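You operate a simulated robot arm through the tools that you are given. There is no shell and no other tool.

The job below is to be done with a simulated robot arm. You get a single attempt, and the scene is never put back.

## Task
Set out maize in the teal bowl and oil in the cream dish.
Fine: each about half full; maize from its tin, oil from the red squeeze bottle; tin and bottle back, lid on the tin. Set down upright: maize tin, red squeeze bottle.
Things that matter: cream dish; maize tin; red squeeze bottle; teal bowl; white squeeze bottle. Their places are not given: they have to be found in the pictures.

It is judged by the outcome, as a careful person would: the job done as asked, and still so three seconds after it is handed in. It fails if anything else is knocked over, pushed out of place, dropped, spilled or broken. A push-on lid holds only when it is set on centred and level and pressed home; a screw cap is set on level and turned clockwise until tight.

## Robot
A 7-joint arm with a two-finger parallel gripper, fixed in place. Base frame: the origin is at the foot of the arm, x ahead of it, y to its left, z up. Readings come in cm, degrees, newtons and seconds.
With the tool pointing down near the work surface it reaches from about 30 to 70 cm from the base axis. Its first joint turns from -66.0 to 66.0 degrees. Payload 1.57 kg.
The tool frame sits at the grasp point between the pads (the TCP): z along the fingers, y along the line on which they close. The tips reach 3 cm beyond it. The gripper opens to 11 cm. The fingers are 2.4 cm wide and 1.2 cm thick; the gripper's body (4.8 by 11.2 cm) begins 7.8 cm behind the TCP.
Orientation is told as [roll, pitch, yaw] about the base's x, y, z axes, in that order, counted from this pose: with the fingers straight down and closing along the base's y, the tool's x points along the base's -x, its y along +y and its z along -z.

## Interface
- The arm moves only by the tool apply_moves. Its argument "commands" is a list of rows, each a list of 7 numbers: the turn, a rotation vector about the tool's x, y, z in degrees, then the shift along the tool's x, y, z in m, then the closure, from 0 (fully open) to 1 (shut). In form: [[rx, ry, rz, dx, dy, dz, hand], ...]. A call has 1 to 20 rows; each row is the pose to reach, as a shift and turn from the pose commanded when the call began, along the tool's axes at that moment. Rows are played at 5 a second. More than 5 cm and 8.6 degrees between two rows, or a gripper value outside its range, and nothing of the call is played. A pose out of reach is approached as far as the arm can. The call stops where the force on the tool passes 40 N (or 10 N more than at its start, if that is more) or the arm is blocked; 0.2 s more then pass. Each finger travels about 10.8 cm/s and halts on what it meets, pressing with about 35 N; the grip force reading is that of the motor and also rises with nothing between the fingers. The clock runs only during rows and for 0.2 s after the last one: add rows that repeat a pose to give the fingers time. The reply holds the time, the measured pose of the TCP, the force on the tool along the base axes, the opening and the grip force, in the units named above and with some noise, with the torque about the TCP (base axes, N m) and any sound that the robot's microphone picked up.
- Cameras (640 x 400 px; columns grow to the right, rows downward): "scene" is fixed at [17.01, -39.15, 141.02]; the picture's right is [0.75, -0.66, 0.00], its down [-0.34, -0.38, -0.86] and it looks along [0.57, 0.64, -0.51] (base axes); focal length 258 px, centre (320, 200). "wrist" rides on the gripper at [7, 1.6, -14.1] in the tool frame; the picture's right is [-0.23, 0.97, 0.00], its down [-0.86, -0.20, -0.48] and it looks along [-0.47, -0.11, 0.88] (tool axes); focal length 222 px, centre (320, 200).
- snapshot(camera): a new picture of that camera. The clock stands still meanwhile.
- pixel_to_xyz(camera, pixels): for up to 12 pixels [column, row] of the newest picture of that camera ("zoom" is the newest enlarged one), the place [x, y, z] in the base frame of the surface seen there, good to about 0.3 cm. The clock stands still meanwhile.
- zoom(camera, box): a new picture of the part [left, top, right, bottom] of that camera's present view, enlarged. The clock stands still meanwhile.
- sign_off(): hands the job in; it is judged then, once.

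Unless the task says otherwise, let go and move clear before handing in.

The tools are called as a command line: name --pt "numbers of a row" for each row, then --argument value for the rest, lists and objects as JSON in quotes. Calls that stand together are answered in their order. apply_moves: Moves the arm, as the interface text tells. Its arguments: {"type":"object","properties":{"commands":{"type":"array"}},"required":["commands"]} The other tools are called the same way: snapshot (camera) takes a picture; pixel_to_xyz (camera, pixels) gives the place of the surface under pixels of a picture; zoom (camera, box) takes an enlarged picture of a part of a camera's view; sign_off () hands the job in.

At the start:

```text
time_s: 0.0
position: [36.06, 0.77, 129.25]
ee_rot: [0.1, 0.0, 0.0]
wrist_force: [-0.3, -0.4, -0.4]
torque: [-0.01, 0.0, 0.0]
width: 10.98
grasp_force: 0.0
```

scene: 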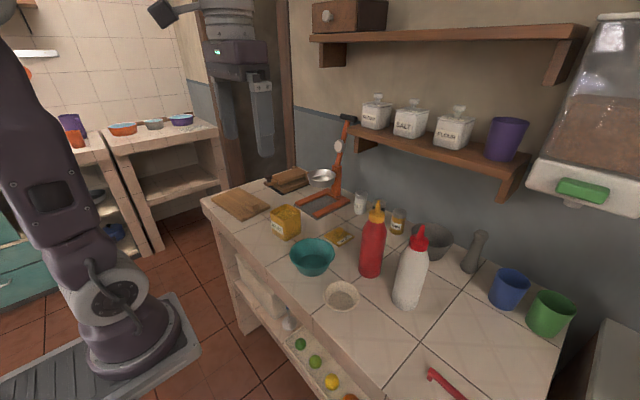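
wrist: 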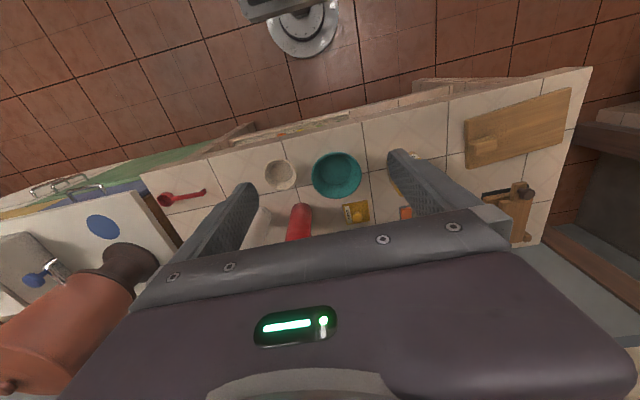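

The scene shows the teal bowl near (313,257), a cream dish at (342,295), the red bottle at (373,240), the white one at (410,270), and a yellow tin at (286,222). I'll zoom in on these before moving.

zoom --camera "scene" --box '[250, 160, 410, 260]'

zoom --camera "scene" --box '[280, 190, 472, 310]'

zoom --camera "wrist" --box '[240, 120, 432, 240]'

pixel_to_xyz --camera "scene" --pixels '[[286, 210], [284, 230], [313, 265], [313, 241], [342, 300], [342, 285], [377, 206], [371, 270], [419, 232], [405, 303], [360, 203], [397, 215]]'

```text
4.00 times, centred on (330, 210) of scene
```

zoom: 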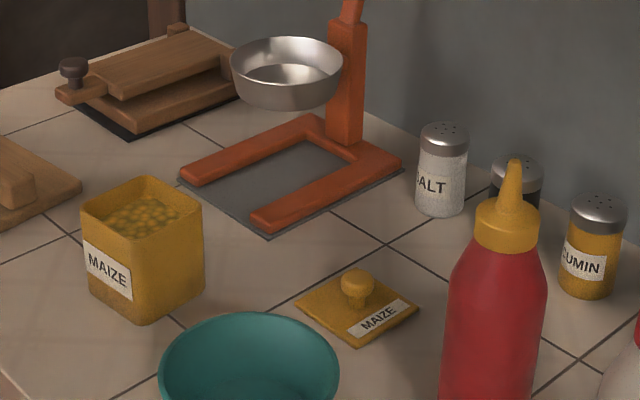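

```text
3.33 times, centred on (376, 250) of scene
```

zoom: 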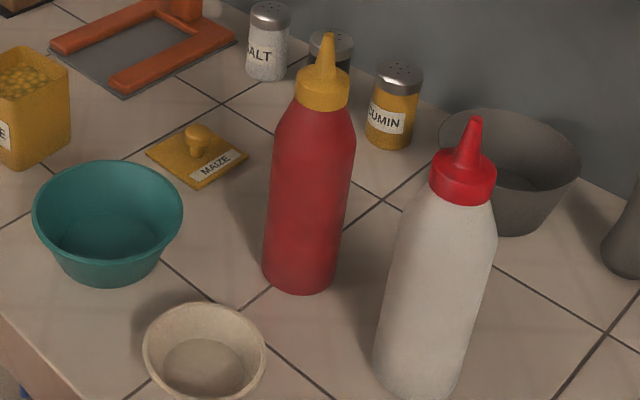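

```text
3.33 times, centred on (336, 180) of wrist
```

zoom: 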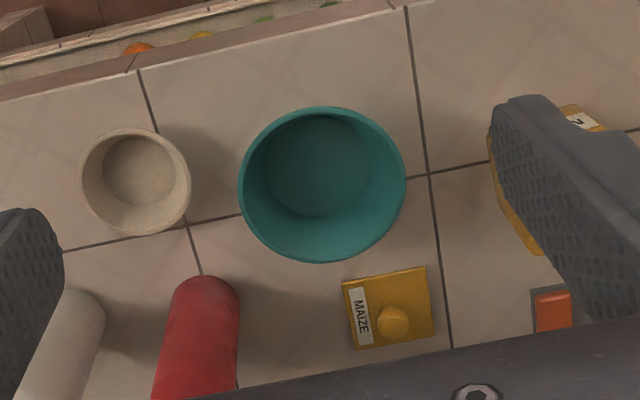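

```text
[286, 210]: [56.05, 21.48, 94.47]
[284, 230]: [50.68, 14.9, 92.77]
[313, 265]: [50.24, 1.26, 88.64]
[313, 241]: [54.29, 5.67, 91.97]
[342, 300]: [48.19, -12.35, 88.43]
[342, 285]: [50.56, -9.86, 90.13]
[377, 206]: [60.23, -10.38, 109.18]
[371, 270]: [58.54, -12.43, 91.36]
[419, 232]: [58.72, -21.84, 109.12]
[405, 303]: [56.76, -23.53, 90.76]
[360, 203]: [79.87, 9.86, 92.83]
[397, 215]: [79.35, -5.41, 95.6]
```

The tin is open, with its lid lying beside it around (337,236). I'll measure the geometry of each item in detail.

zoom --camera "scene" --box '[262, 195, 358, 255]'

pixel_to_xyz --camera "scene" --pixels '[[271, 214], [286, 205], [300, 211], [285, 221], [273, 233], [285, 240], [300, 230], [324, 236], [338, 228], [354, 237], [339, 246], [339, 231]]'

```text
6.67 times, centred on (310, 225) of scene
```

zoom: 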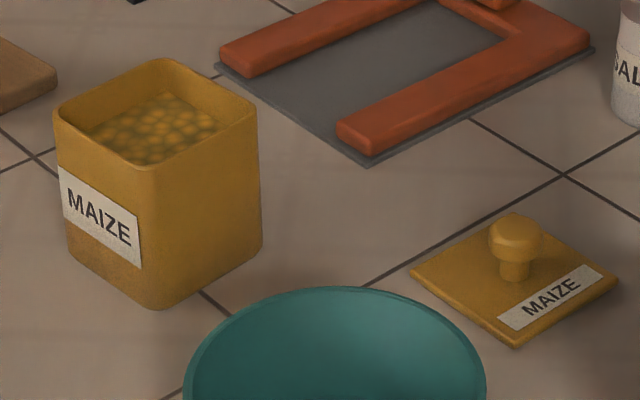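

```text
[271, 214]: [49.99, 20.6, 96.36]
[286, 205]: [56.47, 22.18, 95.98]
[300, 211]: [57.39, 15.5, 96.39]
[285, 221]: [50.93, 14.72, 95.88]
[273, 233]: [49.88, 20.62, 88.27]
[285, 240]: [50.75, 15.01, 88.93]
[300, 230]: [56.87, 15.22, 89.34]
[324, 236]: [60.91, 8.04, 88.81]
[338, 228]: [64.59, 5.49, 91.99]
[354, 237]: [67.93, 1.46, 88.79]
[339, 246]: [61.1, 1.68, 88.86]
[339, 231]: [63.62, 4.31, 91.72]
```

Now I'll use this zoomed picture for more precise corner points of the tin and the lid.

pixel_to_xyz --camera "zoom" --pixels '[[60, 112], [163, 62], [255, 100], [148, 164], [72, 258], [153, 306], [258, 245], [140, 130], [200, 120], [100, 215], [210, 200], [110, 130]]'

pixel_to_xyz --camera "zoom" --pixels '[[415, 271], [512, 214], [614, 284], [516, 343], [514, 225], [492, 232], [541, 238], [515, 275], [515, 305], [450, 275], [540, 300], [300, 240]]'

```text
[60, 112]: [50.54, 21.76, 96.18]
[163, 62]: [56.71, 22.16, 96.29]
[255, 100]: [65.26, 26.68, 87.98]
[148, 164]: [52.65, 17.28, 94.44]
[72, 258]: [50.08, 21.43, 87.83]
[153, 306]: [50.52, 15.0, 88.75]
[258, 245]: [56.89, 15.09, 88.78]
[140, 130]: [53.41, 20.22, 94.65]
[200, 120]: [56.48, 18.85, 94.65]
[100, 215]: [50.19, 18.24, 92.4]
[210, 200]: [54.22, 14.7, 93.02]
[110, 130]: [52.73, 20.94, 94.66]
```

```text
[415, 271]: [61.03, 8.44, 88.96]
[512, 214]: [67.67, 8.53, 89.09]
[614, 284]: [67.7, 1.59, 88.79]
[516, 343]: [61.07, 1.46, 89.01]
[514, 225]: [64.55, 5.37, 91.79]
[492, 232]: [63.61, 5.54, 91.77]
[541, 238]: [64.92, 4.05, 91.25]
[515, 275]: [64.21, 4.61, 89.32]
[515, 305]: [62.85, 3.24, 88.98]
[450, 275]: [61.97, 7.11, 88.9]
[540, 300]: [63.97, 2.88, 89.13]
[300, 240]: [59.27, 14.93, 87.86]
```

The tin measures about 7x7x8.3 cm, centred near (53.6,18.4), and the lid is centred near (64.4,5.0). Next I'll measure the bowl, the dish and the bottles.

zoom --camera "scene" --box '[280, 230, 376, 290]'

pixel_to_xyz --camera "zoom" --pixels '[[76, 182], [363, 170], [220, 60], [215, 272], [220, 180], [220, 130], [130, 200], [300, 200], [150, 270], [280, 280], [500, 380], [420, 300]]'

zoom --camera "scene" --box '[310, 265, 374, 305]'

pixel_to_xyz --camera "zoom" --pixels '[[170, 210], [500, 240], [345, 120], [310, 380], [320, 300], [320, 240], [250, 250], [400, 300], [420, 200], [220, 150], [320, 180], [470, 300]]'

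zoom --camera "scene" --box '[335, 195, 447, 315]'

```text
6.67 times, centred on (328, 260) of scene
```

zoom: 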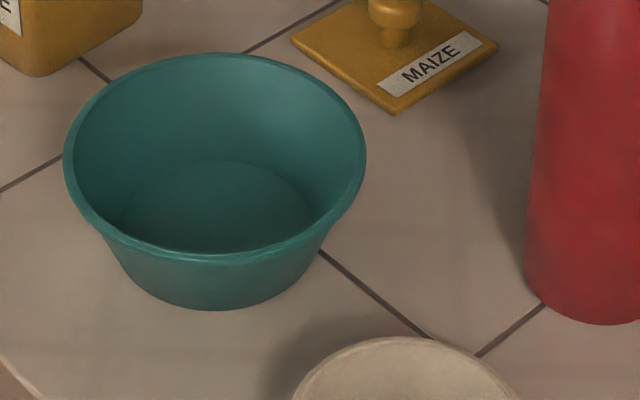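

```text
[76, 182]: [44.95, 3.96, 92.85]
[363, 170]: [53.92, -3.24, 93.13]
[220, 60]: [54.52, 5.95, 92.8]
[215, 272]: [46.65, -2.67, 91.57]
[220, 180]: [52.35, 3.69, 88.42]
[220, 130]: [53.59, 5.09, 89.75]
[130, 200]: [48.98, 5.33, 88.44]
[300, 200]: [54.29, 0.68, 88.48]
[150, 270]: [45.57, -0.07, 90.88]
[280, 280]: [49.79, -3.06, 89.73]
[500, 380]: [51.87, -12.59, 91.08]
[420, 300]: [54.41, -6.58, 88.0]
```

```text
10.00 times, centred on (342, 285) of scene
```

zoom: 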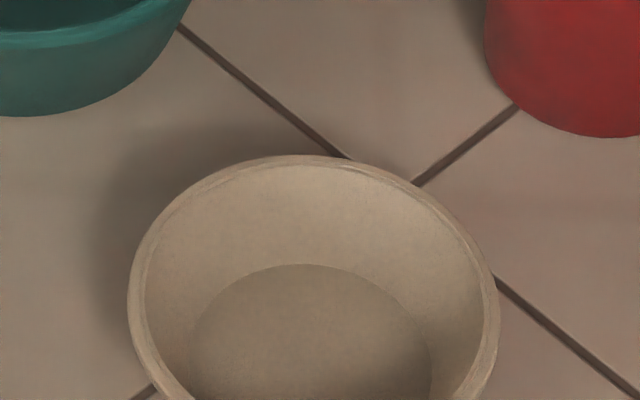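

```text
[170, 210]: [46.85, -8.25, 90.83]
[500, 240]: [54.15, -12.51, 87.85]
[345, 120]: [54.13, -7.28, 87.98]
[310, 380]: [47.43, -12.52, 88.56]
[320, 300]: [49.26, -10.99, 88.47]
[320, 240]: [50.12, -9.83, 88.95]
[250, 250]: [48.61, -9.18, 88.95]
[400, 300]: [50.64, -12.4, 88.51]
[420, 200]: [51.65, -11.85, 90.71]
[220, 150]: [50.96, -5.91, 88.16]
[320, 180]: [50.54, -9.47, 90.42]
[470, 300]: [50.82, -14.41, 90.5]
```

```text
3.33 times, centred on (391, 255) of scene
```

zoom: 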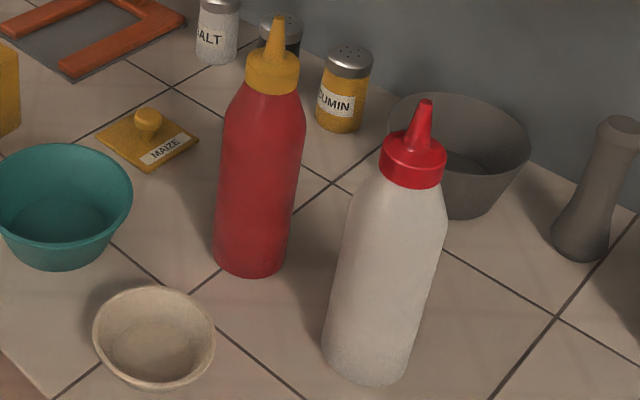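

Now the bottle points from the latest zoom, and the white bottle as well.

pixel_to_xyz --camera "zoom" --pixels '[[278, 18], [275, 35], [273, 60], [272, 88], [265, 120], [262, 160], [255, 220], [252, 268], [222, 160], [302, 160], [218, 240], [288, 240]]'

pixel_to_xyz --camera "zoom" --pixels '[[425, 105], [412, 165], [395, 230], [370, 370], [330, 330], [410, 340], [94, 330], [212, 340], [152, 290], [155, 385], [248, 75], [297, 75]]'

zoom --camera "scene" --box '[345, 195, 409, 235]'

```text
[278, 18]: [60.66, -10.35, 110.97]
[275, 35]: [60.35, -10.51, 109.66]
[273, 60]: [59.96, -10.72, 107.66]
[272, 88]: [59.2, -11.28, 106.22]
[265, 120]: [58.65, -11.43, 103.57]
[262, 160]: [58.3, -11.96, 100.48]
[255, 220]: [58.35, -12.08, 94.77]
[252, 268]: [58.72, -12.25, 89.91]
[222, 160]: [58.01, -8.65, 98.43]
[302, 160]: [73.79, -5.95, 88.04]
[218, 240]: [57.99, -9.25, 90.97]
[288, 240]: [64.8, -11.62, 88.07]
```

```text
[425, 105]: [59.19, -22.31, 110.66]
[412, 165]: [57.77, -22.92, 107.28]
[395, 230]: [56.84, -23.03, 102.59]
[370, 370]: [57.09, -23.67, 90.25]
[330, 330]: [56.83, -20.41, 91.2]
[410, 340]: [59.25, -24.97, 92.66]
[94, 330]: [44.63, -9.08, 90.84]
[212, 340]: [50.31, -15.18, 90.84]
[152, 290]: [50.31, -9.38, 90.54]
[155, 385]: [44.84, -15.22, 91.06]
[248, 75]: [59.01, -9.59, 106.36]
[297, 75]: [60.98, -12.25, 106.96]
```

```text
10.00 times, centred on (377, 215) of scene
```

zoom: 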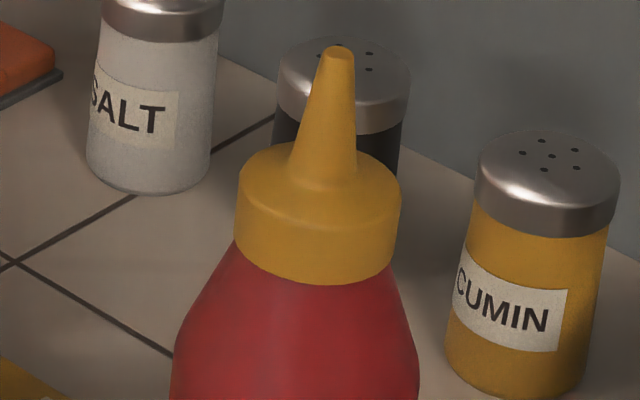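

The red bottle's axis is near (60.4,-10.3) with its top at z 111, and the white one is near (59,-22.3), about 2 cm clear of fully open fingers. Before moving I'll check the neighbours: cutting board, stand with pan, shakers and counter edge.

snapshot --camera "scene"

pixel_to_xyz --camera "scene" --pixels '[[240, 220], [268, 205], [215, 200], [238, 190], [310, 178], [335, 175], [323, 190], [300, 200], [345, 120], [262, 250], [320, 335], [210, 205]]'

pixel_to_xyz --camera "wrist" --pixels '[[312, 176], [361, 176], [336, 152], [336, 198], [336, 170], [265, 175], [297, 175], [281, 160], [281, 190], [281, 172], [300, 210], [360, 212]]'

```text
taken
```

scene: 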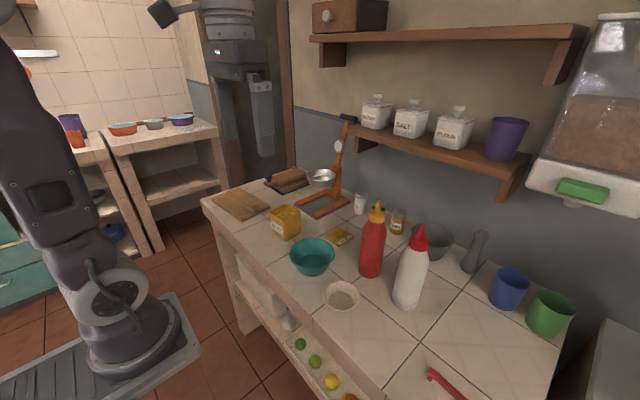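

```text
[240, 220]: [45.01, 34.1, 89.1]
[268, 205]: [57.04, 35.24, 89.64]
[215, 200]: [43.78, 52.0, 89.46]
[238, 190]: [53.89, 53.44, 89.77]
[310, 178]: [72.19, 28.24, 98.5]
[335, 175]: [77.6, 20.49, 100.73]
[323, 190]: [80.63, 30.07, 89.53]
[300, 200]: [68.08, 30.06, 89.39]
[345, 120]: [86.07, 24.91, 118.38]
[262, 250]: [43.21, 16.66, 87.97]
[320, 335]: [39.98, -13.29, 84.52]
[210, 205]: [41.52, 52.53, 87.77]
```

```text
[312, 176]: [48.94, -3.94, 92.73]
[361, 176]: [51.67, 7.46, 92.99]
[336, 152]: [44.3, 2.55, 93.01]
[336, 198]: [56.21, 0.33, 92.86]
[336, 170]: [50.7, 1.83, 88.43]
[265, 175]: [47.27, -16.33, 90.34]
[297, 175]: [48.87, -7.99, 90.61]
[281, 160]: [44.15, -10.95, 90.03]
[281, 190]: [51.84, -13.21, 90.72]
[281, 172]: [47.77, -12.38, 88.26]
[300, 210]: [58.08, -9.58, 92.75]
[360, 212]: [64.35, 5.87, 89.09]
```

Nothing tall stands near the tin: the board is at y>30 and the pan at x>70. The teal bowl is centred at about (50.2,1.5) and the cream dish at about (48.0,-12.1). I'll swing the arm up-left while pitching the tool to 25° below horizontal.

apply_moves --pt "0 -5 0 -0.002 0.012 0.008 0" --pt "0 -10 0 -0.003 0.025 0.02 0" --pt "0 -15 0 -0.004 0.04 0.035 0" --pt "0 -20 0 -0.004 0.055 0.05 0" --pt "0 -25 0 -0.004 0.07 0.065 0" --pt "0 -30 0 -0.004 0.085 0.08 0" --pt "0 -35 0 -0.004 0.1 0.095 0" --pt "0 -40 0 -0.004 0.115 0.11 0" --pt "0 -45 0 -0.004 0.13 0.125 0" --pt "0 -50 0 -0.004 0.145 0.14 0" --pt "0 -55 0 -0.004 0.16 0.155 0" --pt "0 -60 0 -0.004 0.17 0.165 0" --pt "0 -65 0 -0.004 0.176 0.17 0" --pt "0 -65 0 -0.004 0.176 0.17 0" --pt "0 -65 0 -0.004 0.176 0.17 0"

snapshot --camera "scene"

snapshot --camera "wrist"

```text
time_s: 3.2
position: [36.49, 18.39, 112.01]
ee_rot: [-0.1, -65.0, 0.2]
wrist_force: [0.2, 0.7, 0.0]
torque: [-0.01, -0.01, 0.05]
width: 10.98
grasp_force: 0.0
```

```text
taken
```

scene: 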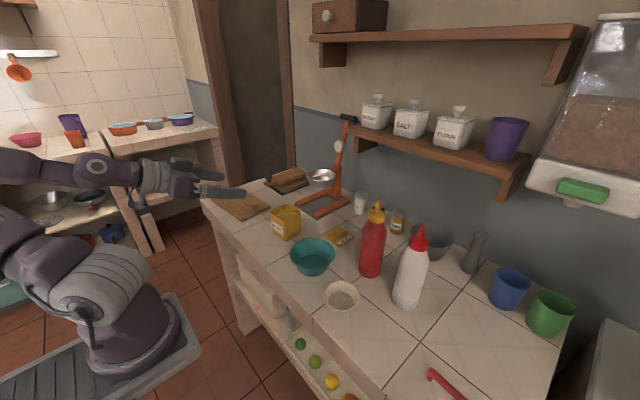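

```text
taken
```

wrist: 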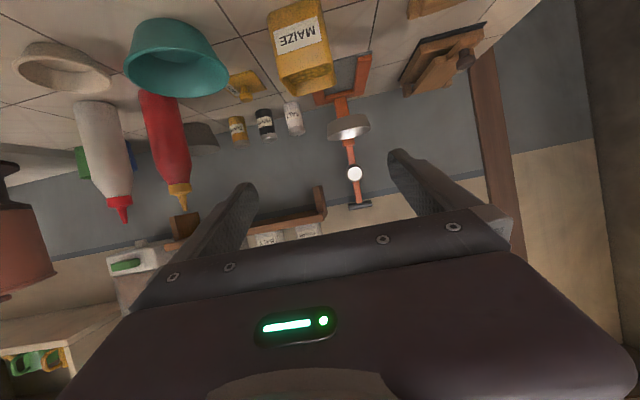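

The arm pitched cleanly and the path to the tin is clear. I'll go down to a pre-grasp 10 cm behind the tin.

apply_moves --pt "0 0 0 0.017 0 0.023 0" --pt "0 0 0 0.035 0 0.046 0" --pt "0 0 0 0.052 0 0.069 0" --pt "0 0 0 0.07 0 0.091 0" --pt "0 0 0 0.087 0 0.114 0" --pt "0 0 0 0.105 0 0.137 0" --pt "0 0 0 0.105 0 0.137 0"

snapshot --camera "wrist"

zoom --camera "scene" --box '[180, 160, 372, 280]'

```text
time_s: 4.8
position: [40.96, 20.48, 97.82]
ee_rot: [-0.2, -65.0, 0.2]
wrist_force: [-0.5, -1.0, 0.7]
torque: [0.0, 0.0, 0.03]
width: 11.01
grasp_force: 0.0
out of reach, approached as far as the arm can: row 3, 4, 5, 6, 7
```

```text
taken
```

wrist: 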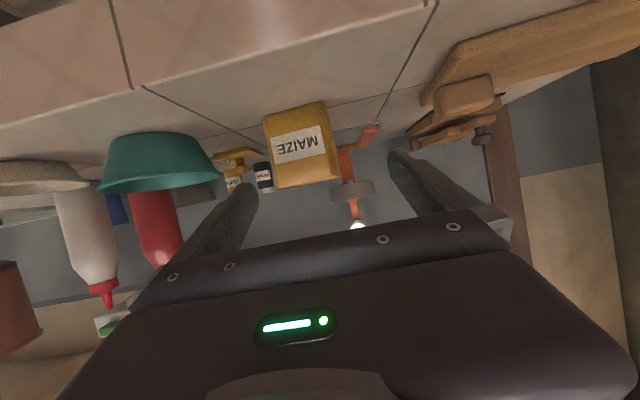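

```text
3.33 times, centred on (276, 220) of scene
```

zoom: 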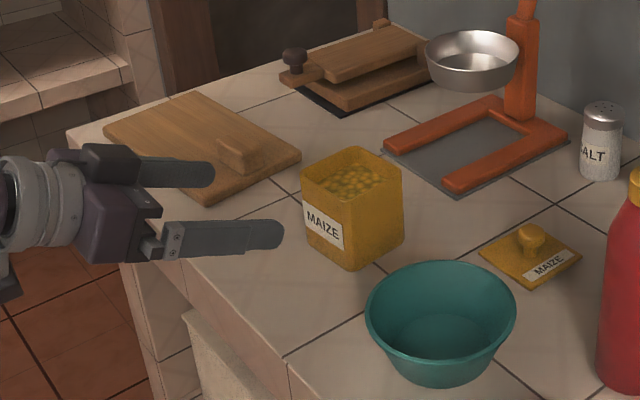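

Rows 3–7 were out of reach, so the arm stopped short at (41.0,20.5,97.8); such a flat pitch this low and near is a limit. I'll raise slightly and steepen the tool to 45° down.

apply_moves --pt "0 4 0 -0.02 0 0.0 0" --pt "0 8 0 -0.037 0 0 0" --pt "0 12 0 -0.037 0 0 0" --pt "0 16 0 -0.037 0 0 0" --pt "0 20 0 -0.037 0 0 0" --pt "0 20 0 -0.037 0 0 0"

```text
time_s: 6.2
position: [39.96, 22.47, 102.72]
ee_rot: [-0.1, -45.0, -0.1]
wrist_force: [0.2, -0.5, -0.3]
torque: [-0.01, 0.01, 0.03]
width: 10.97
grasp_force: 0.0
out of reach, approached as far as the arm can: row 1, 2, 3, 4, 5, 6
```

The orientation is reached but the position still lags, so some joint is probably near its limit. I'll look at the arm's posture.

snapshot --camera "scene"

snapshot --camera "wrist"

```text
taken
```

scene: 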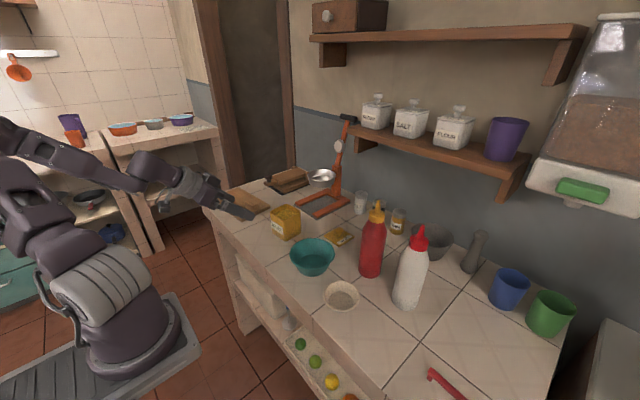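

```text
taken
```

wrist: 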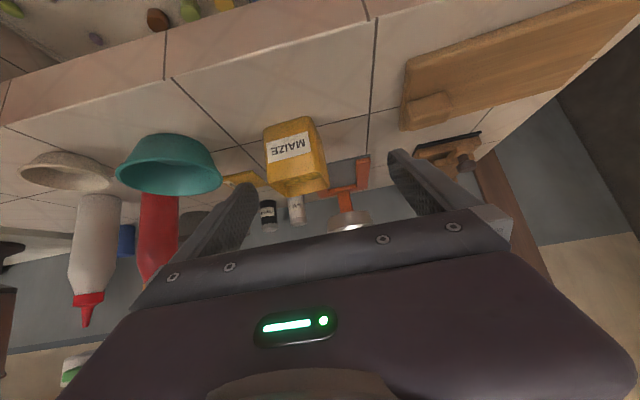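

The forearm looks folded back: the wrist was too close to the base axis. I'll move forward above the tin instead, and approach by straddling it from above.

apply_moves --pt "0 0 0 -0.02 0 0.002 0" --pt "0 0 0 -0.04 0 0.005 0" --pt "0 0 0 -0.06 0 0.007 0" --pt "0 0 0 -0.08 0 0.009 0" --pt "0 0 0 -0.096 0 0.011 0" --pt "0 0 0 -0.096 0 0.011 0"

```text
time_s: 7.6
position: [43.85, 20.38, 111.37]
ee_rot: [0.1, -45.0, -0.1]
wrist_force: [-0.1, -1.2, 0.4]
torque: [0.03, 0.01, 0.05]
width: 11.0
grasp_force: 0.1
out of reach, approached as far as the arm can: row 1, 2, 3, 4, 5, 6
```

Still lagging, so the arm is in a poor posture. I'll go back toward tool-down while rising, to get it unfolded.

apply_moves --pt "0 6 0 -0.02 0 0.0 0" --pt "0 12 0 -0.04 0 0.0 0" --pt "0 18 0 -0.06 0 0.0 0" --pt "0 24 0 -0.08 0 0.0 0" --pt "0 30 0 -0.1 0 0.0 0" --pt "0 36 0 -0.1 0 0.0 0" --pt "0 45 0 -0.1 0 0.0 0" --pt "0 45 0 -0.1 0 0 0" --pt "0 45 0 -0.1 0 0 0"

snapshot --camera "scene"

```text
refused: row 7 steps farther than a row can; nothing moved
```

```text
taken
```

scene: 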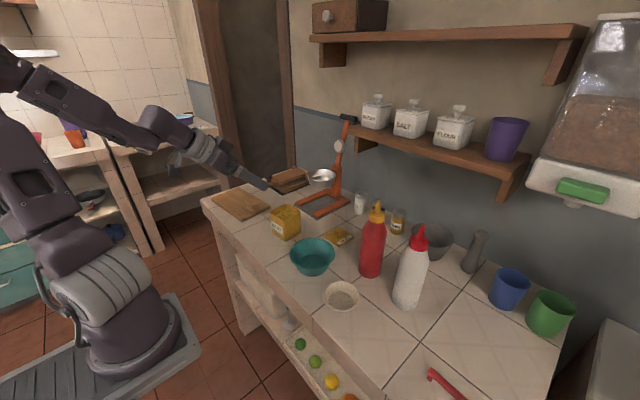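

Row 7 was too big a step. I'll resend with smaller steps.

apply_moves --pt "0 6 0 -0.02 0 0.0 0" --pt "0 12 0 -0.04 0 0.0 0" --pt "0 18 0 -0.06 0 0.0 0" --pt "0 24 0 -0.08 0 0.0 0" --pt "0 30 0 -0.1 0 0.0 0" --pt "0 37 0 -0.1 0 0.0 0" --pt "0 45 0 -0.1 0 0.0 0" --pt "0 45 0 -0.1 0 0 0" --pt "0 45 0 -0.1 0 0 0"

snapshot --camera "scene"

```text
time_s: 9.6
position: [51.03, 20.36, 118.4]
ee_rot: [0.0, 0.1, -0.1]
wrist_force: [-0.4, 0.1, -0.5]
torque: [0.0, 0.01, 0.0]
width: 10.98
grasp_force: 0.1
out of reach, approached as far as the arm can: row 1, 2, 3
```

```text
taken
```

scene: 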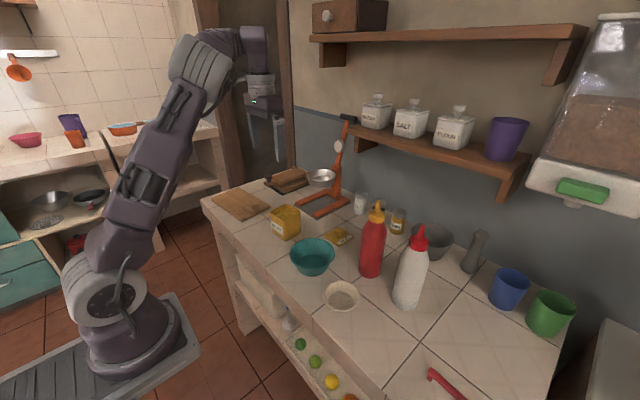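

The arm is back tool-down at (51.0,20.4,118.4), and after a clamped call the next one starts from the pose actually reached. Flat tools pointing outward seem to be the limit, so I'll grip from the left side with fingers closing along x. First I'll yaw +90.

apply_moves --pt "0 0 -8 0 0 0 0" --pt "0 0 -16 0 0 0 0" --pt "0 0 -24 0 0 0 0" --pt "0 0 -32 0 0 0 0" --pt "0 0 -40 0 0 0 0" --pt "0 0 -48 0 0 0 0" --pt "0 0 -56 0 0 0 0" --pt "0 0 -64 0 0 0 0" --pt "0 0 -72 0 0 0 0" --pt "0 0 -80 0 0 0 0" --pt "0 0 -88 0 0 0 0" --pt "0 0 -90 0 0 0 0" --pt "0 0 -90 0 0 0 0"

snapshot --camera "wrist"

```text
time_s: 12.4
position: [50.99, 20.24, 118.36]
ee_rot: [0.0, 0.0, 90.1]
wrist_force: [0.6, 1.0, 0.3]
torque: [0.02, 0.03, 0.01]
width: 11.03
grasp_force: 0.1
```

```text
taken
```

wrist: 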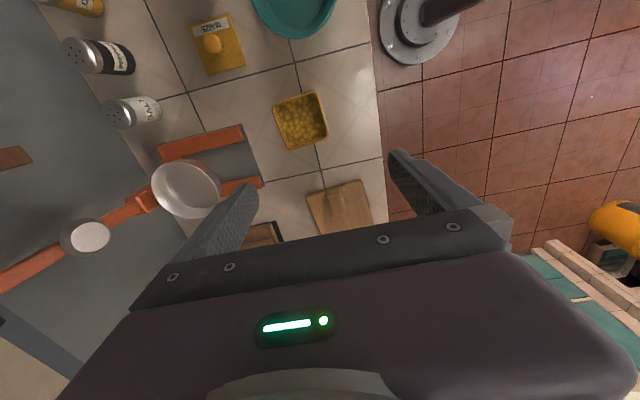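

Yaw +90 works. Now I'll tilt the gripper to the left side by 35° and move to a pre-grasp up-left of the tin.

apply_moves --pt "0 5 0 -0.005 -0.003 0.01 0" --pt "0 10 0 -0.01 -0.006 0.02 0" --pt "0 15 0 -0.015 -0.01 0.035 0" --pt "0 20 0 -0.02 -0.015 0.05 0" --pt "0 25 0 -0.03 -0.02 0.07 0" --pt "0 30 0 -0.038 -0.026 0.09 0" --pt "0 35 0 -0.038 -0.026 0.104 0" --pt "0 35 0 -0.038 -0.026 0.104 0" --pt "0 35 0 -0.038 -0.026 0.104 0"

snapshot --camera "wrist"

snapshot --camera "scene"

```text
time_s: 14.4
position: [53.75, 24.08, 108.54]
ee_rot: [-0.1, 32.5, 89.9]
wrist_force: [0.1, 0.1, 0.5]
torque: [0.02, 0.02, 0.0]
width: 11.02
grasp_force: 0.1
out of reach, approached as far as the arm can: row 7, 8, 9
```

```text
taken
```

wrist: 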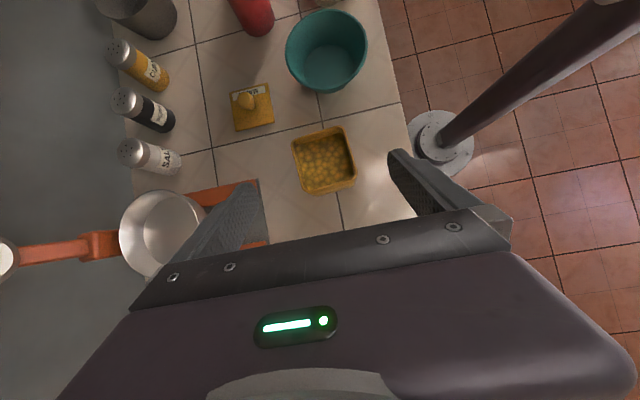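

```text
taken
```

scene: 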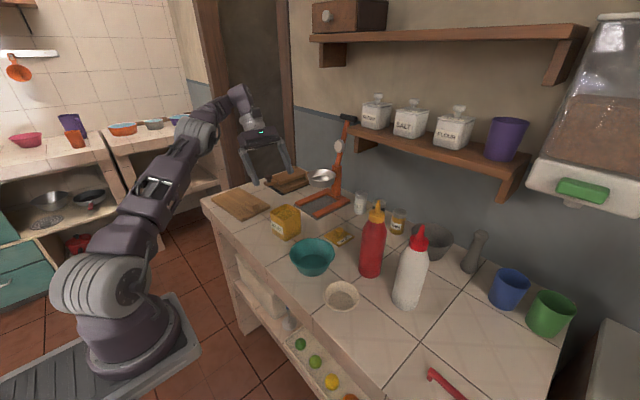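

The tilt stops at 32.5°, which is enough. I'll rehearse the pour tilt empty: high (z 120) near the bowl, rolling the other way to about −75°, to learn the range.

apply_moves --pt "0 -7.5 0 0.02 0.003 -0.004 0" --pt "0 -15 0 0.04 0.006 -0.008 0" --pt "0 -22.5 0 0.06 0.01 -0.012 0" --pt "0 -30 0 0.08 0.014 -0.015 0" --pt "0 -37.5 0 0.1 0.018 -0.015 0" --pt "0 -45 0 0.12 0.022 -0.015 0" --pt "0 -52.5 0 0.14 0.026 -0.015 0" --pt "0 -60 0 0.16 0.03 -0.015 0" --pt "0 -67.5 0 0.18 0.035 -0.015 0" --pt "0 -75 0 0.199 0.035 -0.015 0" --pt "0 -82.5 0 0.199 0.035 -0.015 0" --pt "0 -90 0 0.199 0.035 -0.015 0" --pt "0 -97.5 0 0.199 0.035 -0.015 0" --pt "0 -105 0 0.199 0.035 -0.015 0" --pt "0 -112.5 0 0.199 0.035 -0.015 0" --pt "0 -112.5 0 0.199 0.035 -0.015 0"

snapshot --camera "wrist"

snapshot --camera "scene"

```text
time_s: 17.8
position: [50.24, 8.61, 121.22]
ee_rot: [-0.4, -77.6, 90.1]
wrist_force: [-0.6, -0.1, 0.2]
torque: [-0.03, 0.0, -0.01]
width: 11.03
grasp_force: 0.0
```

```text
taken
```

wrist: 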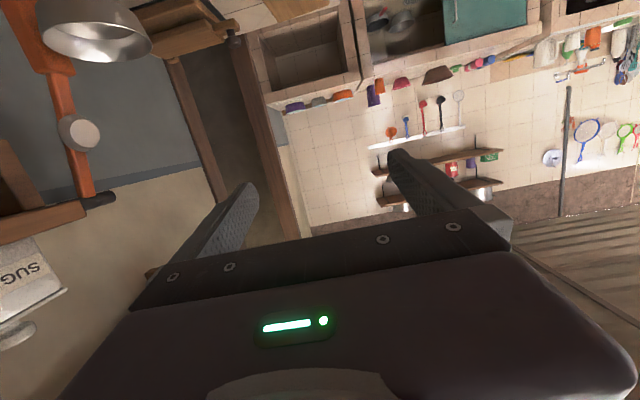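

```text
taken
```

scene: 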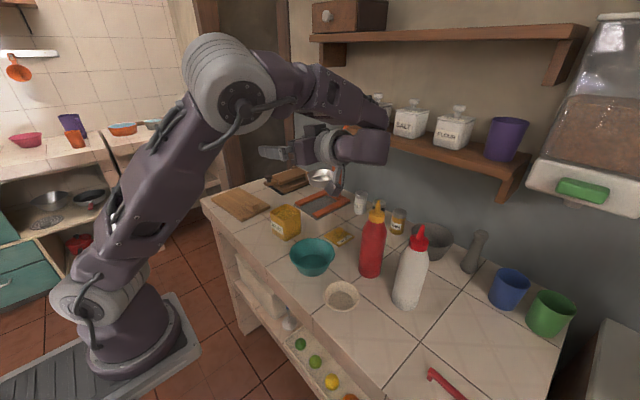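

Tilting to −77.6° works, but at pouring height with yaw 90 the wrist would be close to the red bottle. I'll rehearse the pour with the yaw turned back to about 55°, which keeps the wrist on the robot's side: first tilt to −65°.

apply_moves --pt "0 6.3 0 0 0 0 0" --pt "0 12.6 0 0 0 0 0" --pt "0 12.6 0 0 0 0 0"

apply_moves --pt "6.3 0 3 0 0 0 0" --pt "12.7 0 5.9 0 0 0 0" --pt "19 0 8.9 0 0 0 0" --pt "25.4 0 11.8 0 0 0 0" --pt "31.7 0 14.8 0 0 0 0" --pt "31.7 0 14.8 0 0 0 0"

```text
time_s: 18.6
position: [50.25, 8.65, 121.28]
ee_rot: [0.1, -64.8, 90.1]
wrist_force: [0.7, 0.5, 0.0]
torque: [-0.01, 0.0, -0.01]
width: 10.96
grasp_force: 0.1
```

```text
time_s: 20.0
position: [50.23, 8.63, 121.33]
ee_rot: [0.0, -65.0, 55.0]
wrist_force: [0.2, 0.2, 0.2]
torque: [0.0, 0.02, 0.03]
width: 11.0
grasp_force: 0.1
```

That orientation holds, so now I'll lower empty to a pour-like height (z 103) to check reach there.

apply_moves --pt "0 0 0 0.024 -0.006 0.009 0" --pt "0 0 0 0.048 -0.012 0.018 0" --pt "0 0 0 0.072 -0.018 0.027 0" --pt "0 0 0 0.096 -0.024 0.036 0" --pt "0 0 0 0.12 -0.03 0.046 0" --pt "0 0 0 0.146 -0.036 0.056 0" --pt "0 0 0 0.172 -0.041 0.065 0" --pt "0 0 0 0.172 -0.041 0.065 0"

snapshot --camera "scene"

snapshot --camera "wrist"

```text
time_s: 21.8
position: [52.62, 5.0, 102.9]
ee_rot: [-0.3, -64.9, 55.2]
wrist_force: [0.1, 0.0, 0.5]
torque: [0.03, -0.03, -0.01]
width: 11.0
grasp_force: 0.3
```

```text
taken
```

scene: 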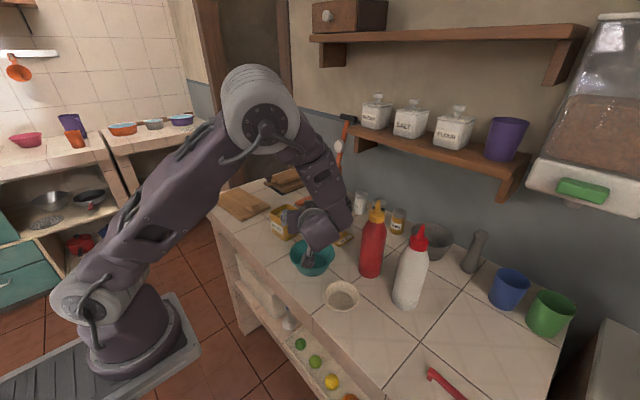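

```text
taken
```

wrist: 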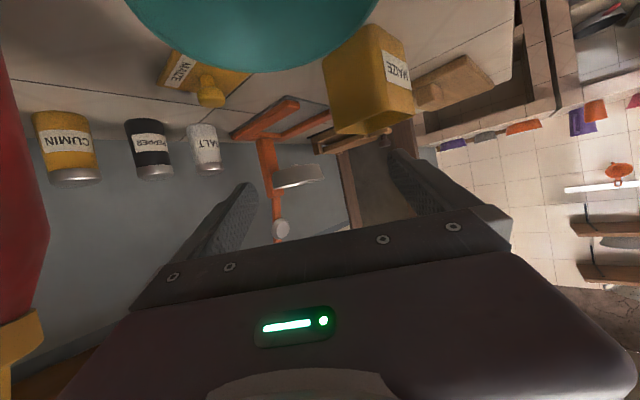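

That pour pose is reachable and clear of the red bottle. I'll go back up, restore yaw 90, then tilt to the left for the tin grasp.

apply_moves --pt "0 0 0 -0.03 0.007 -0.011 0" --pt "0 0 0 -0.065 0.015 -0.025 0" --pt "0 0 0 -0.1 0.024 -0.038 0" --pt "0 0 0 -0.135 0.032 -0.051 0" --pt "0 0 0 -0.172 0.041 -0.065 0" --pt "-6.3 0 -3 -0.172 0.041 -0.065 0" --pt "-12.7 0 -5.9 -0.172 0.041 -0.065 0" --pt "-19 0 -8.9 -0.172 0.041 -0.065 0" --pt "-25.4 0 -11.8 -0.172 0.041 -0.065 0" --pt "-31.7 0 -14.8 -0.172 0.041 -0.065 0" --pt "-31.7 0 -14.8 -0.172 0.041 -0.065 0"

apply_moves --pt "0 7.5 0 0 -0.003 0 0" --pt "0 15 0 0 -0.006 0 0" --pt "0 22.5 0 0 -0.01 0 0" --pt "0 30 0 0 -0.015 0 0" --pt "0 37.5 0 -0.01 -0.02 0.02 0" --pt "0 45 0 -0.02 -0.025 0.04 0" --pt "0 52.5 0 -0.03 -0.03 0.06 0" --pt "0 60 0 -0.04 -0.034 0.08 0" --pt "0 67.5 0 -0.05 -0.034 0.1 0" --pt "0 75 0 -0.05 -0.034 0.12 0" --pt "0 82.5 0 -0.05 -0.034 0.14 0" --pt "0 90 0 -0.03 -0.034 0.15 0" --pt "0 90 0 0.0 -0.034 0.167 0" --pt "0 90 0 0.0 -0.034 0.167 0"

snapshot --camera "wrist"

```text
time_s: 24.2
position: [50.24, 8.65, 121.36]
ee_rot: [0.1, -64.9, 90.1]
wrist_force: [0.0, 0.6, 0.1]
torque: [-0.03, 0.01, 0.0]
width: 11.0
grasp_force: 0.1
```

```text
time_s: 27.2
position: [52.93, 22.97, 114.39]
ee_rot: [0.1, 25.1, 90.0]
wrist_force: [0.9, -0.1, 0.4]
torque: [0.0, 0.03, -0.02]
width: 10.99
grasp_force: 0.1
out of reach, approached as far as the arm can: row 10, 11, 12, 13, 14
```

```text
taken
```

wrist: 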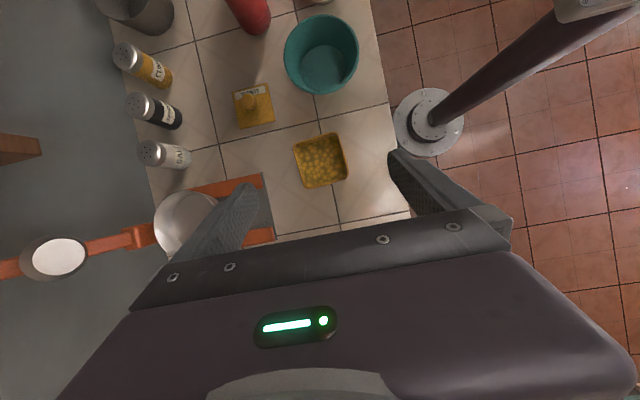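

Tilt 25° was reached, but the arm hung at z 114. I'll relax the tilt to about 10° and come to (53.6,19.8,106) over the tin.

apply_moves --pt "0 -5 0 0 -0.002 0.01 0" --pt "0 -10 0 -0.002 -0.004 0.03 0" --pt "0 -15 0 -0.004 -0.007 0.05 0" --pt "0 -15 0 -0.006 -0.007 0.07 0" --pt "0 -15 0 -0.0065 -0.007 0.0896 0" --pt "0 -15 0 -0.0065 -0.007 0.0896 0"

snapshot --camera "wrist"

```text
time_s: 28.6
position: [53.84, 19.81, 105.94]
ee_rot: [0.0, 10.2, 90.0]
wrist_force: [-0.2, 0.2, 0.1]
torque: [0.0, 0.01, 0.01]
width: 11.01
grasp_force: 0.0
```

```text
taken
```

wrist: 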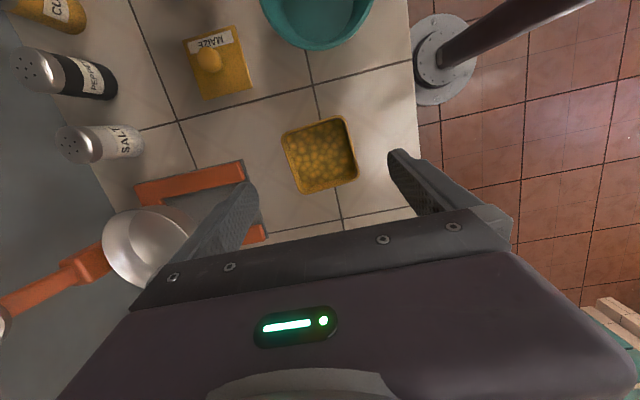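

Reached. From this nearly overhead view I'll measure the tin's rim and yaw precisely.

zoom --camera "wrist" --box '[256, 100, 384, 210]'

pixel_to_xyz --camera "wrist" --pixels '[[284, 134], [346, 119], [357, 180], [303, 192], [314, 127], [352, 150], [290, 160], [330, 187], [320, 155], [187, 45], [241, 30], [255, 90]]'

```text
3.64 times, centred on (320, 155) of wrist
```

zoom: 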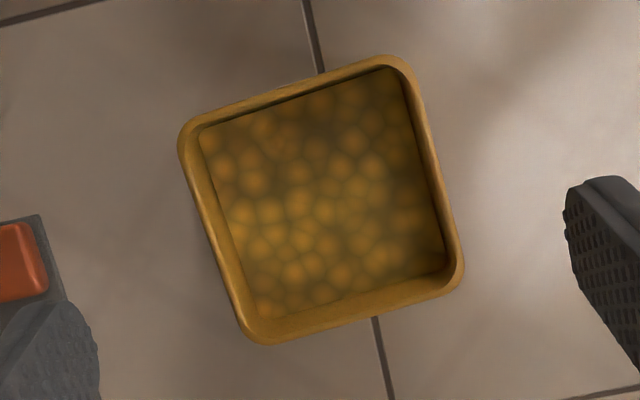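

```text
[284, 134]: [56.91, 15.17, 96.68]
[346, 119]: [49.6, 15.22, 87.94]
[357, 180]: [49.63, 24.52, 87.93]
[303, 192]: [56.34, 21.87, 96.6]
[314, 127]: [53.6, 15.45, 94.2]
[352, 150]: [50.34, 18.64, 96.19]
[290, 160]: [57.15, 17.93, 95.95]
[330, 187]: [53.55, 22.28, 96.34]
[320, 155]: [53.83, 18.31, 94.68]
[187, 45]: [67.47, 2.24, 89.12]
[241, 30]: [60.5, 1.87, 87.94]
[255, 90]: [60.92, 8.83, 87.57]
```

pixel_to_xyz --camera "zoom" --pixels '[[186, 145], [200, 118], [385, 62], [412, 80], [455, 260], [445, 290], [265, 338], [240, 320], [290, 92], [437, 180], [205, 220], [350, 315]]'

```text
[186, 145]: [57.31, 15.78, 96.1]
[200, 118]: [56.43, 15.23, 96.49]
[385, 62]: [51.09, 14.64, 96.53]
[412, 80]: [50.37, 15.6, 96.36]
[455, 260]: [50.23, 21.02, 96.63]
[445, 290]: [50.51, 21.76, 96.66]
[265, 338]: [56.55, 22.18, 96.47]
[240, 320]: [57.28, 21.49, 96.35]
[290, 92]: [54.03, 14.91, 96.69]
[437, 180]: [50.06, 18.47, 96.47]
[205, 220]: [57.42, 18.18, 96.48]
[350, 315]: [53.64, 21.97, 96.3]
```

The tin spans x 50.1–57.35 and y 14.75–22.1 with about 0° yaw, so its centre is (53.7,18.45) and its rim is at 96.5. I'll descend along the tool axis to TCP z≈93.

apply_moves --pt "0 0 0 -0.002 0 0.025 0.05" --pt "0 0 0 -0.004 0 0.05 0.1" --pt "0 0 0 -0.006 0 0.075 0.1" --pt "0 0 0 -0.008 0.001 0.095 0.1" --pt "0 0 0 -0.0095 0.001 0.11 0.1" --pt "0 0 0 -0.0095 0.001 0.12 0.1" --pt "0 0 0 -0.0095 0.001 0.13 0.1" --pt "0 0 0 -0.0095 0.001 0.13 0.1"

snapshot --camera "wrist"

zoom --camera "scene" --box '[220, 150, 380, 250]'

```text
time_s: 30.4
position: [53.65, 18.29, 93.09]
ee_rot: [0.0, 10.1, 90.0]
wrist_force: [-0.2, 0.3, 0.5]
torque: [-0.01, 0.02, -0.01]
width: 9.9
grasp_force: 0.1
```

```text
taken
```

wrist: 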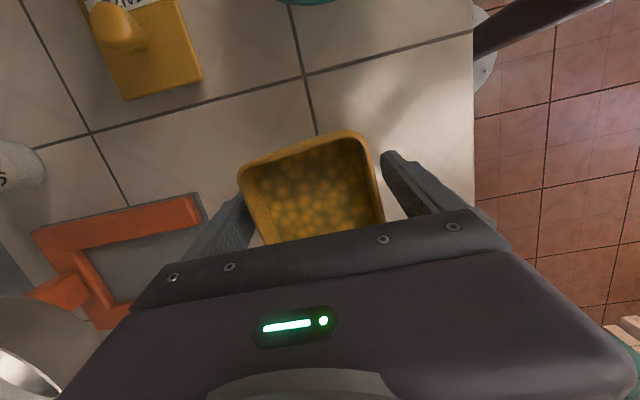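

```text
4.00 times, centred on (300, 200) of scene
```

zoom: 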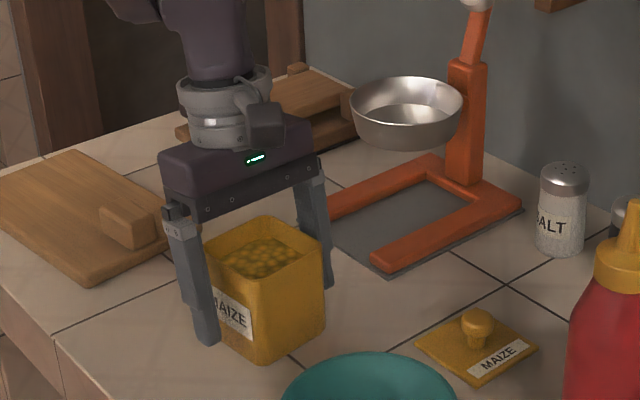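

The fingers straddle the tin. I'll close on it, hold, then lift a little.

apply_moves --pt "0 0 0 0 0 0 0.2" --pt "0 0 0 0 0 0 0.3" --pt "0 0 0 0 0 0 0.36" --pt "0 0 0 0 0 0 0.42" --pt "0 0 0 0 0 0 0.5" --pt "0 0 0 0 0 0 0.5" --pt "0 0 0 0 0 0 0.5"

```text
time_s: 32.0
position: [53.6, 18.59, 93.22]
ee_rot: [-0.1, 10.1, 89.9]
wrist_force: [2.4, 0.8, 6.6]
torque: [-0.07, -0.52, 0.11]
width: 7.54
grasp_force: 34.8
```

It's gripped at 7.5 cm and 34.8 N. I'll lift 4 cm straight up and check that the tin hangs steady.

apply_moves --pt "0 0 0 0.001 0 -0.005 0.5" --pt "0 0 0 0.0018 0 -0.01 0.5" --pt "0 0 0 0.0036 0 -0.02 0.5" --pt "0 0 0 0.0054 0 -0.03 0.5" --pt "0 0 0 0.0072 0 -0.04 0.5" --pt "0 0 0 0.0072 0 -0.04 0.5"

zoom --camera "scene" --box '[220, 150, 380, 250]'

snapshot --camera "wrist"

```text
time_s: 33.4
position: [53.63, 18.41, 97.12]
ee_rot: [0.0, 10.1, 90.0]
wrist_force: [0.5, 0.8, -2.6]
torque: [-0.01, 0.0, 0.0]
width: 7.55
grasp_force: 34.9
```

```text
4.00 times, centred on (300, 200) of scene
```

zoom: 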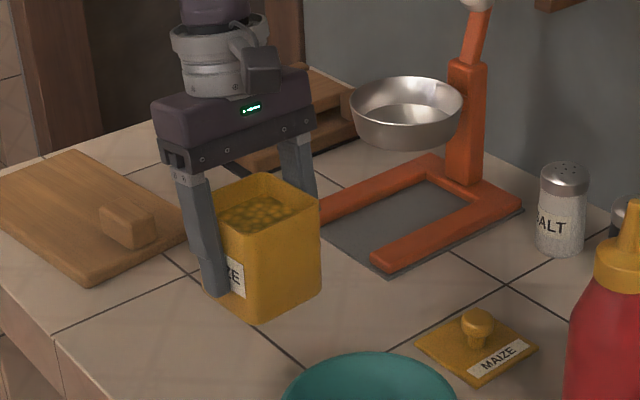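

```text
taken
```

wrist: 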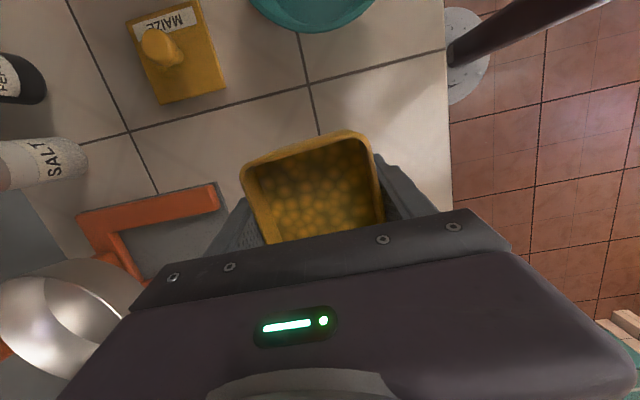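

The tin is held steady, weighing about 2.6–3 N. Keeping it upright, I'll raise it, yaw −35° and bring it beside the teal bowl.

apply_moves --pt "0 0 0 0.005 0 -0.03 0.5" --pt "0 0 0 0.012 0 -0.055 0.5" --pt "-1 0 5.7 0.03 0.001 -0.06 0.5" --pt "-2 0 11.5 0.05 0.002 -0.058 0.5" --pt "-3.1 0 17.2 0.07 0.004 -0.056 0.5" --pt "-4.1 0 23 0.09 0.006 -0.053 0.5" --pt "-5.1 0 28.7 0.11 0.007 -0.05 0.5" --pt "-6.2 0 34.4 0.13 0.008 -0.048 0.5" --pt "-6.2 0 34.4 0.138 0.008 -0.046 0.5" --pt "-6.2 0 34.4 0.138 0.008 -0.046 0.5"

snapshot --camera "wrist"

snapshot --camera "scene"

```text
time_s: 35.6
position: [52.74, 5.76, 104.07]
ee_rot: [0.1, 10.1, 55.0]
wrist_force: [-0.5, 0.0, -3.2]
torque: [0.02, -0.01, -0.02]
width: 7.53
grasp_force: 35.2
```

```text
taken
```

wrist: 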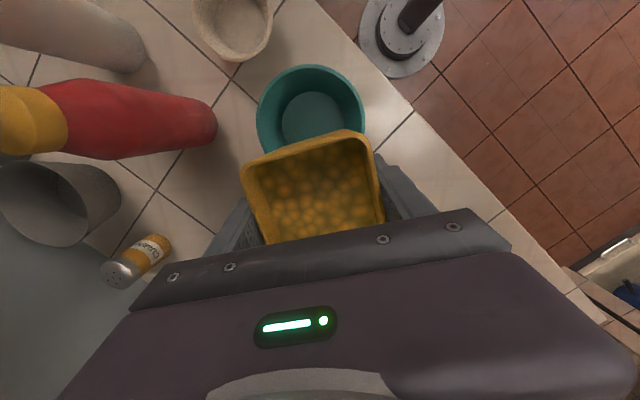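

```text
taken
```

scene: 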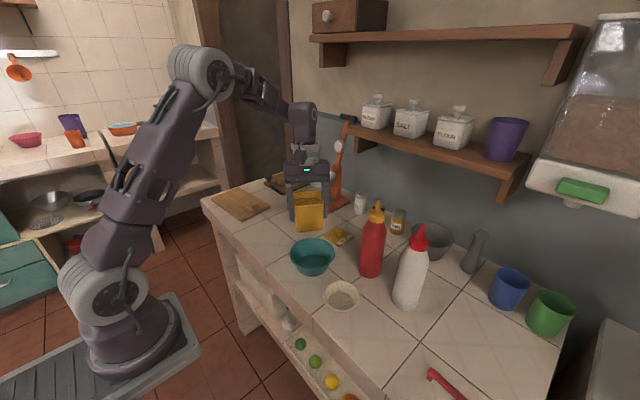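

The tin's mouth lines up with the bowl (rim at (310,105) in the wrist view). I'll tilt in stages, first to about 42° while lowering 3 cm.

apply_moves --pt "0 -4 0 -0.0018 0 0.01 0.5" --pt "0 -8 0 -0.0035 0 0.02 0.5" --pt "0 -12 0 -0.0053 0 0.0295 0.5" --pt "0 -16 0 -0.0053 0 0.0295 0.5" --pt "0 -20 0 -0.0053 0 0.0295 0.5" --pt "0 -24 0 -0.0053 0 0.0295 0.5" --pt "0 -28 0 -0.0053 0 0.0295 0.5" --pt "0 -32 0 -0.0053 0 0.0295 0.5" --pt "0 -35 0 -0.0053 0 0.0295 0.5" --pt "0 -38 0 -0.0053 0 0.0295 0.5" --pt "0 -40 0 -0.0053 0 0.0295 0.5" --pt "0 -42 0 -0.0053 0 0.0295 0.5" --pt "0 -42 0 -0.0053 0 0.0295 0.5" --pt "0 -42 0 -0.0053 0 0.0295 0.5"

snapshot --camera "wrist"

zoom --camera "scene" --box '[240, 190, 400, 290]'

```text
time_s: 38.6
position: [52.67, 5.53, 101.14]
ee_rot: [0.1, -31.9, 55.0]
wrist_force: [-0.8, 0.4, -2.9]
torque: [-0.07, 0.04, 0.02]
width: 7.51
grasp_force: 34.9
```

```text
taken
```

wrist: 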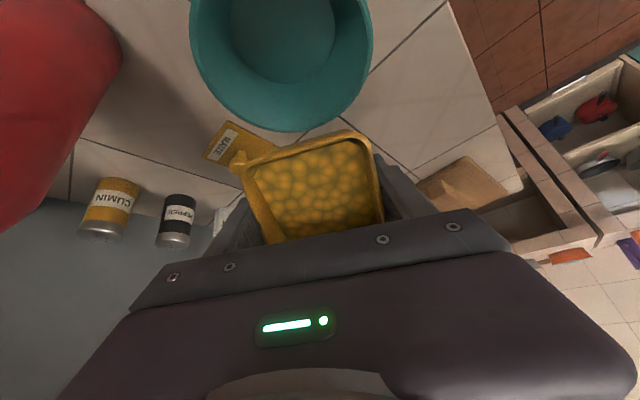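

```text
4.00 times, centred on (320, 240) of scene
```

zoom: 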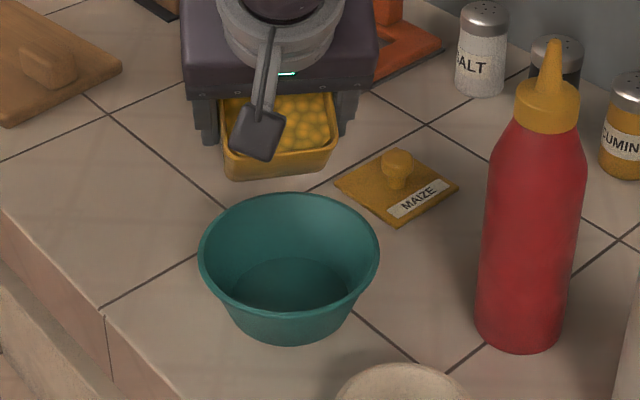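

No grains have flowed yet. I'll verify where the pouring lip is relative to the bowl.

pixel_to_xyz --camera "zoom" --pixels '[[228, 165], [278, 165], [325, 148], [278, 178], [225, 140], [330, 130]]'

pixel_to_xyz --camera "wrist" --pixels '[[300, 150], [345, 137], [260, 165], [310, 185], [280, 40], [270, 128]]'

```text
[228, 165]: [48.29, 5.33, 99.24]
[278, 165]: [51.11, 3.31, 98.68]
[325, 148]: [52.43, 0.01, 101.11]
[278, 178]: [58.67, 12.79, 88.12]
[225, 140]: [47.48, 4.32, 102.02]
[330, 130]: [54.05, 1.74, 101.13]
```

```text
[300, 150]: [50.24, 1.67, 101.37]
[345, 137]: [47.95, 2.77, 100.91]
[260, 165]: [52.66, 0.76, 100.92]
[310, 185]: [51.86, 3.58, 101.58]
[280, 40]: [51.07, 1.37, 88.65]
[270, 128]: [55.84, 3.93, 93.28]
```

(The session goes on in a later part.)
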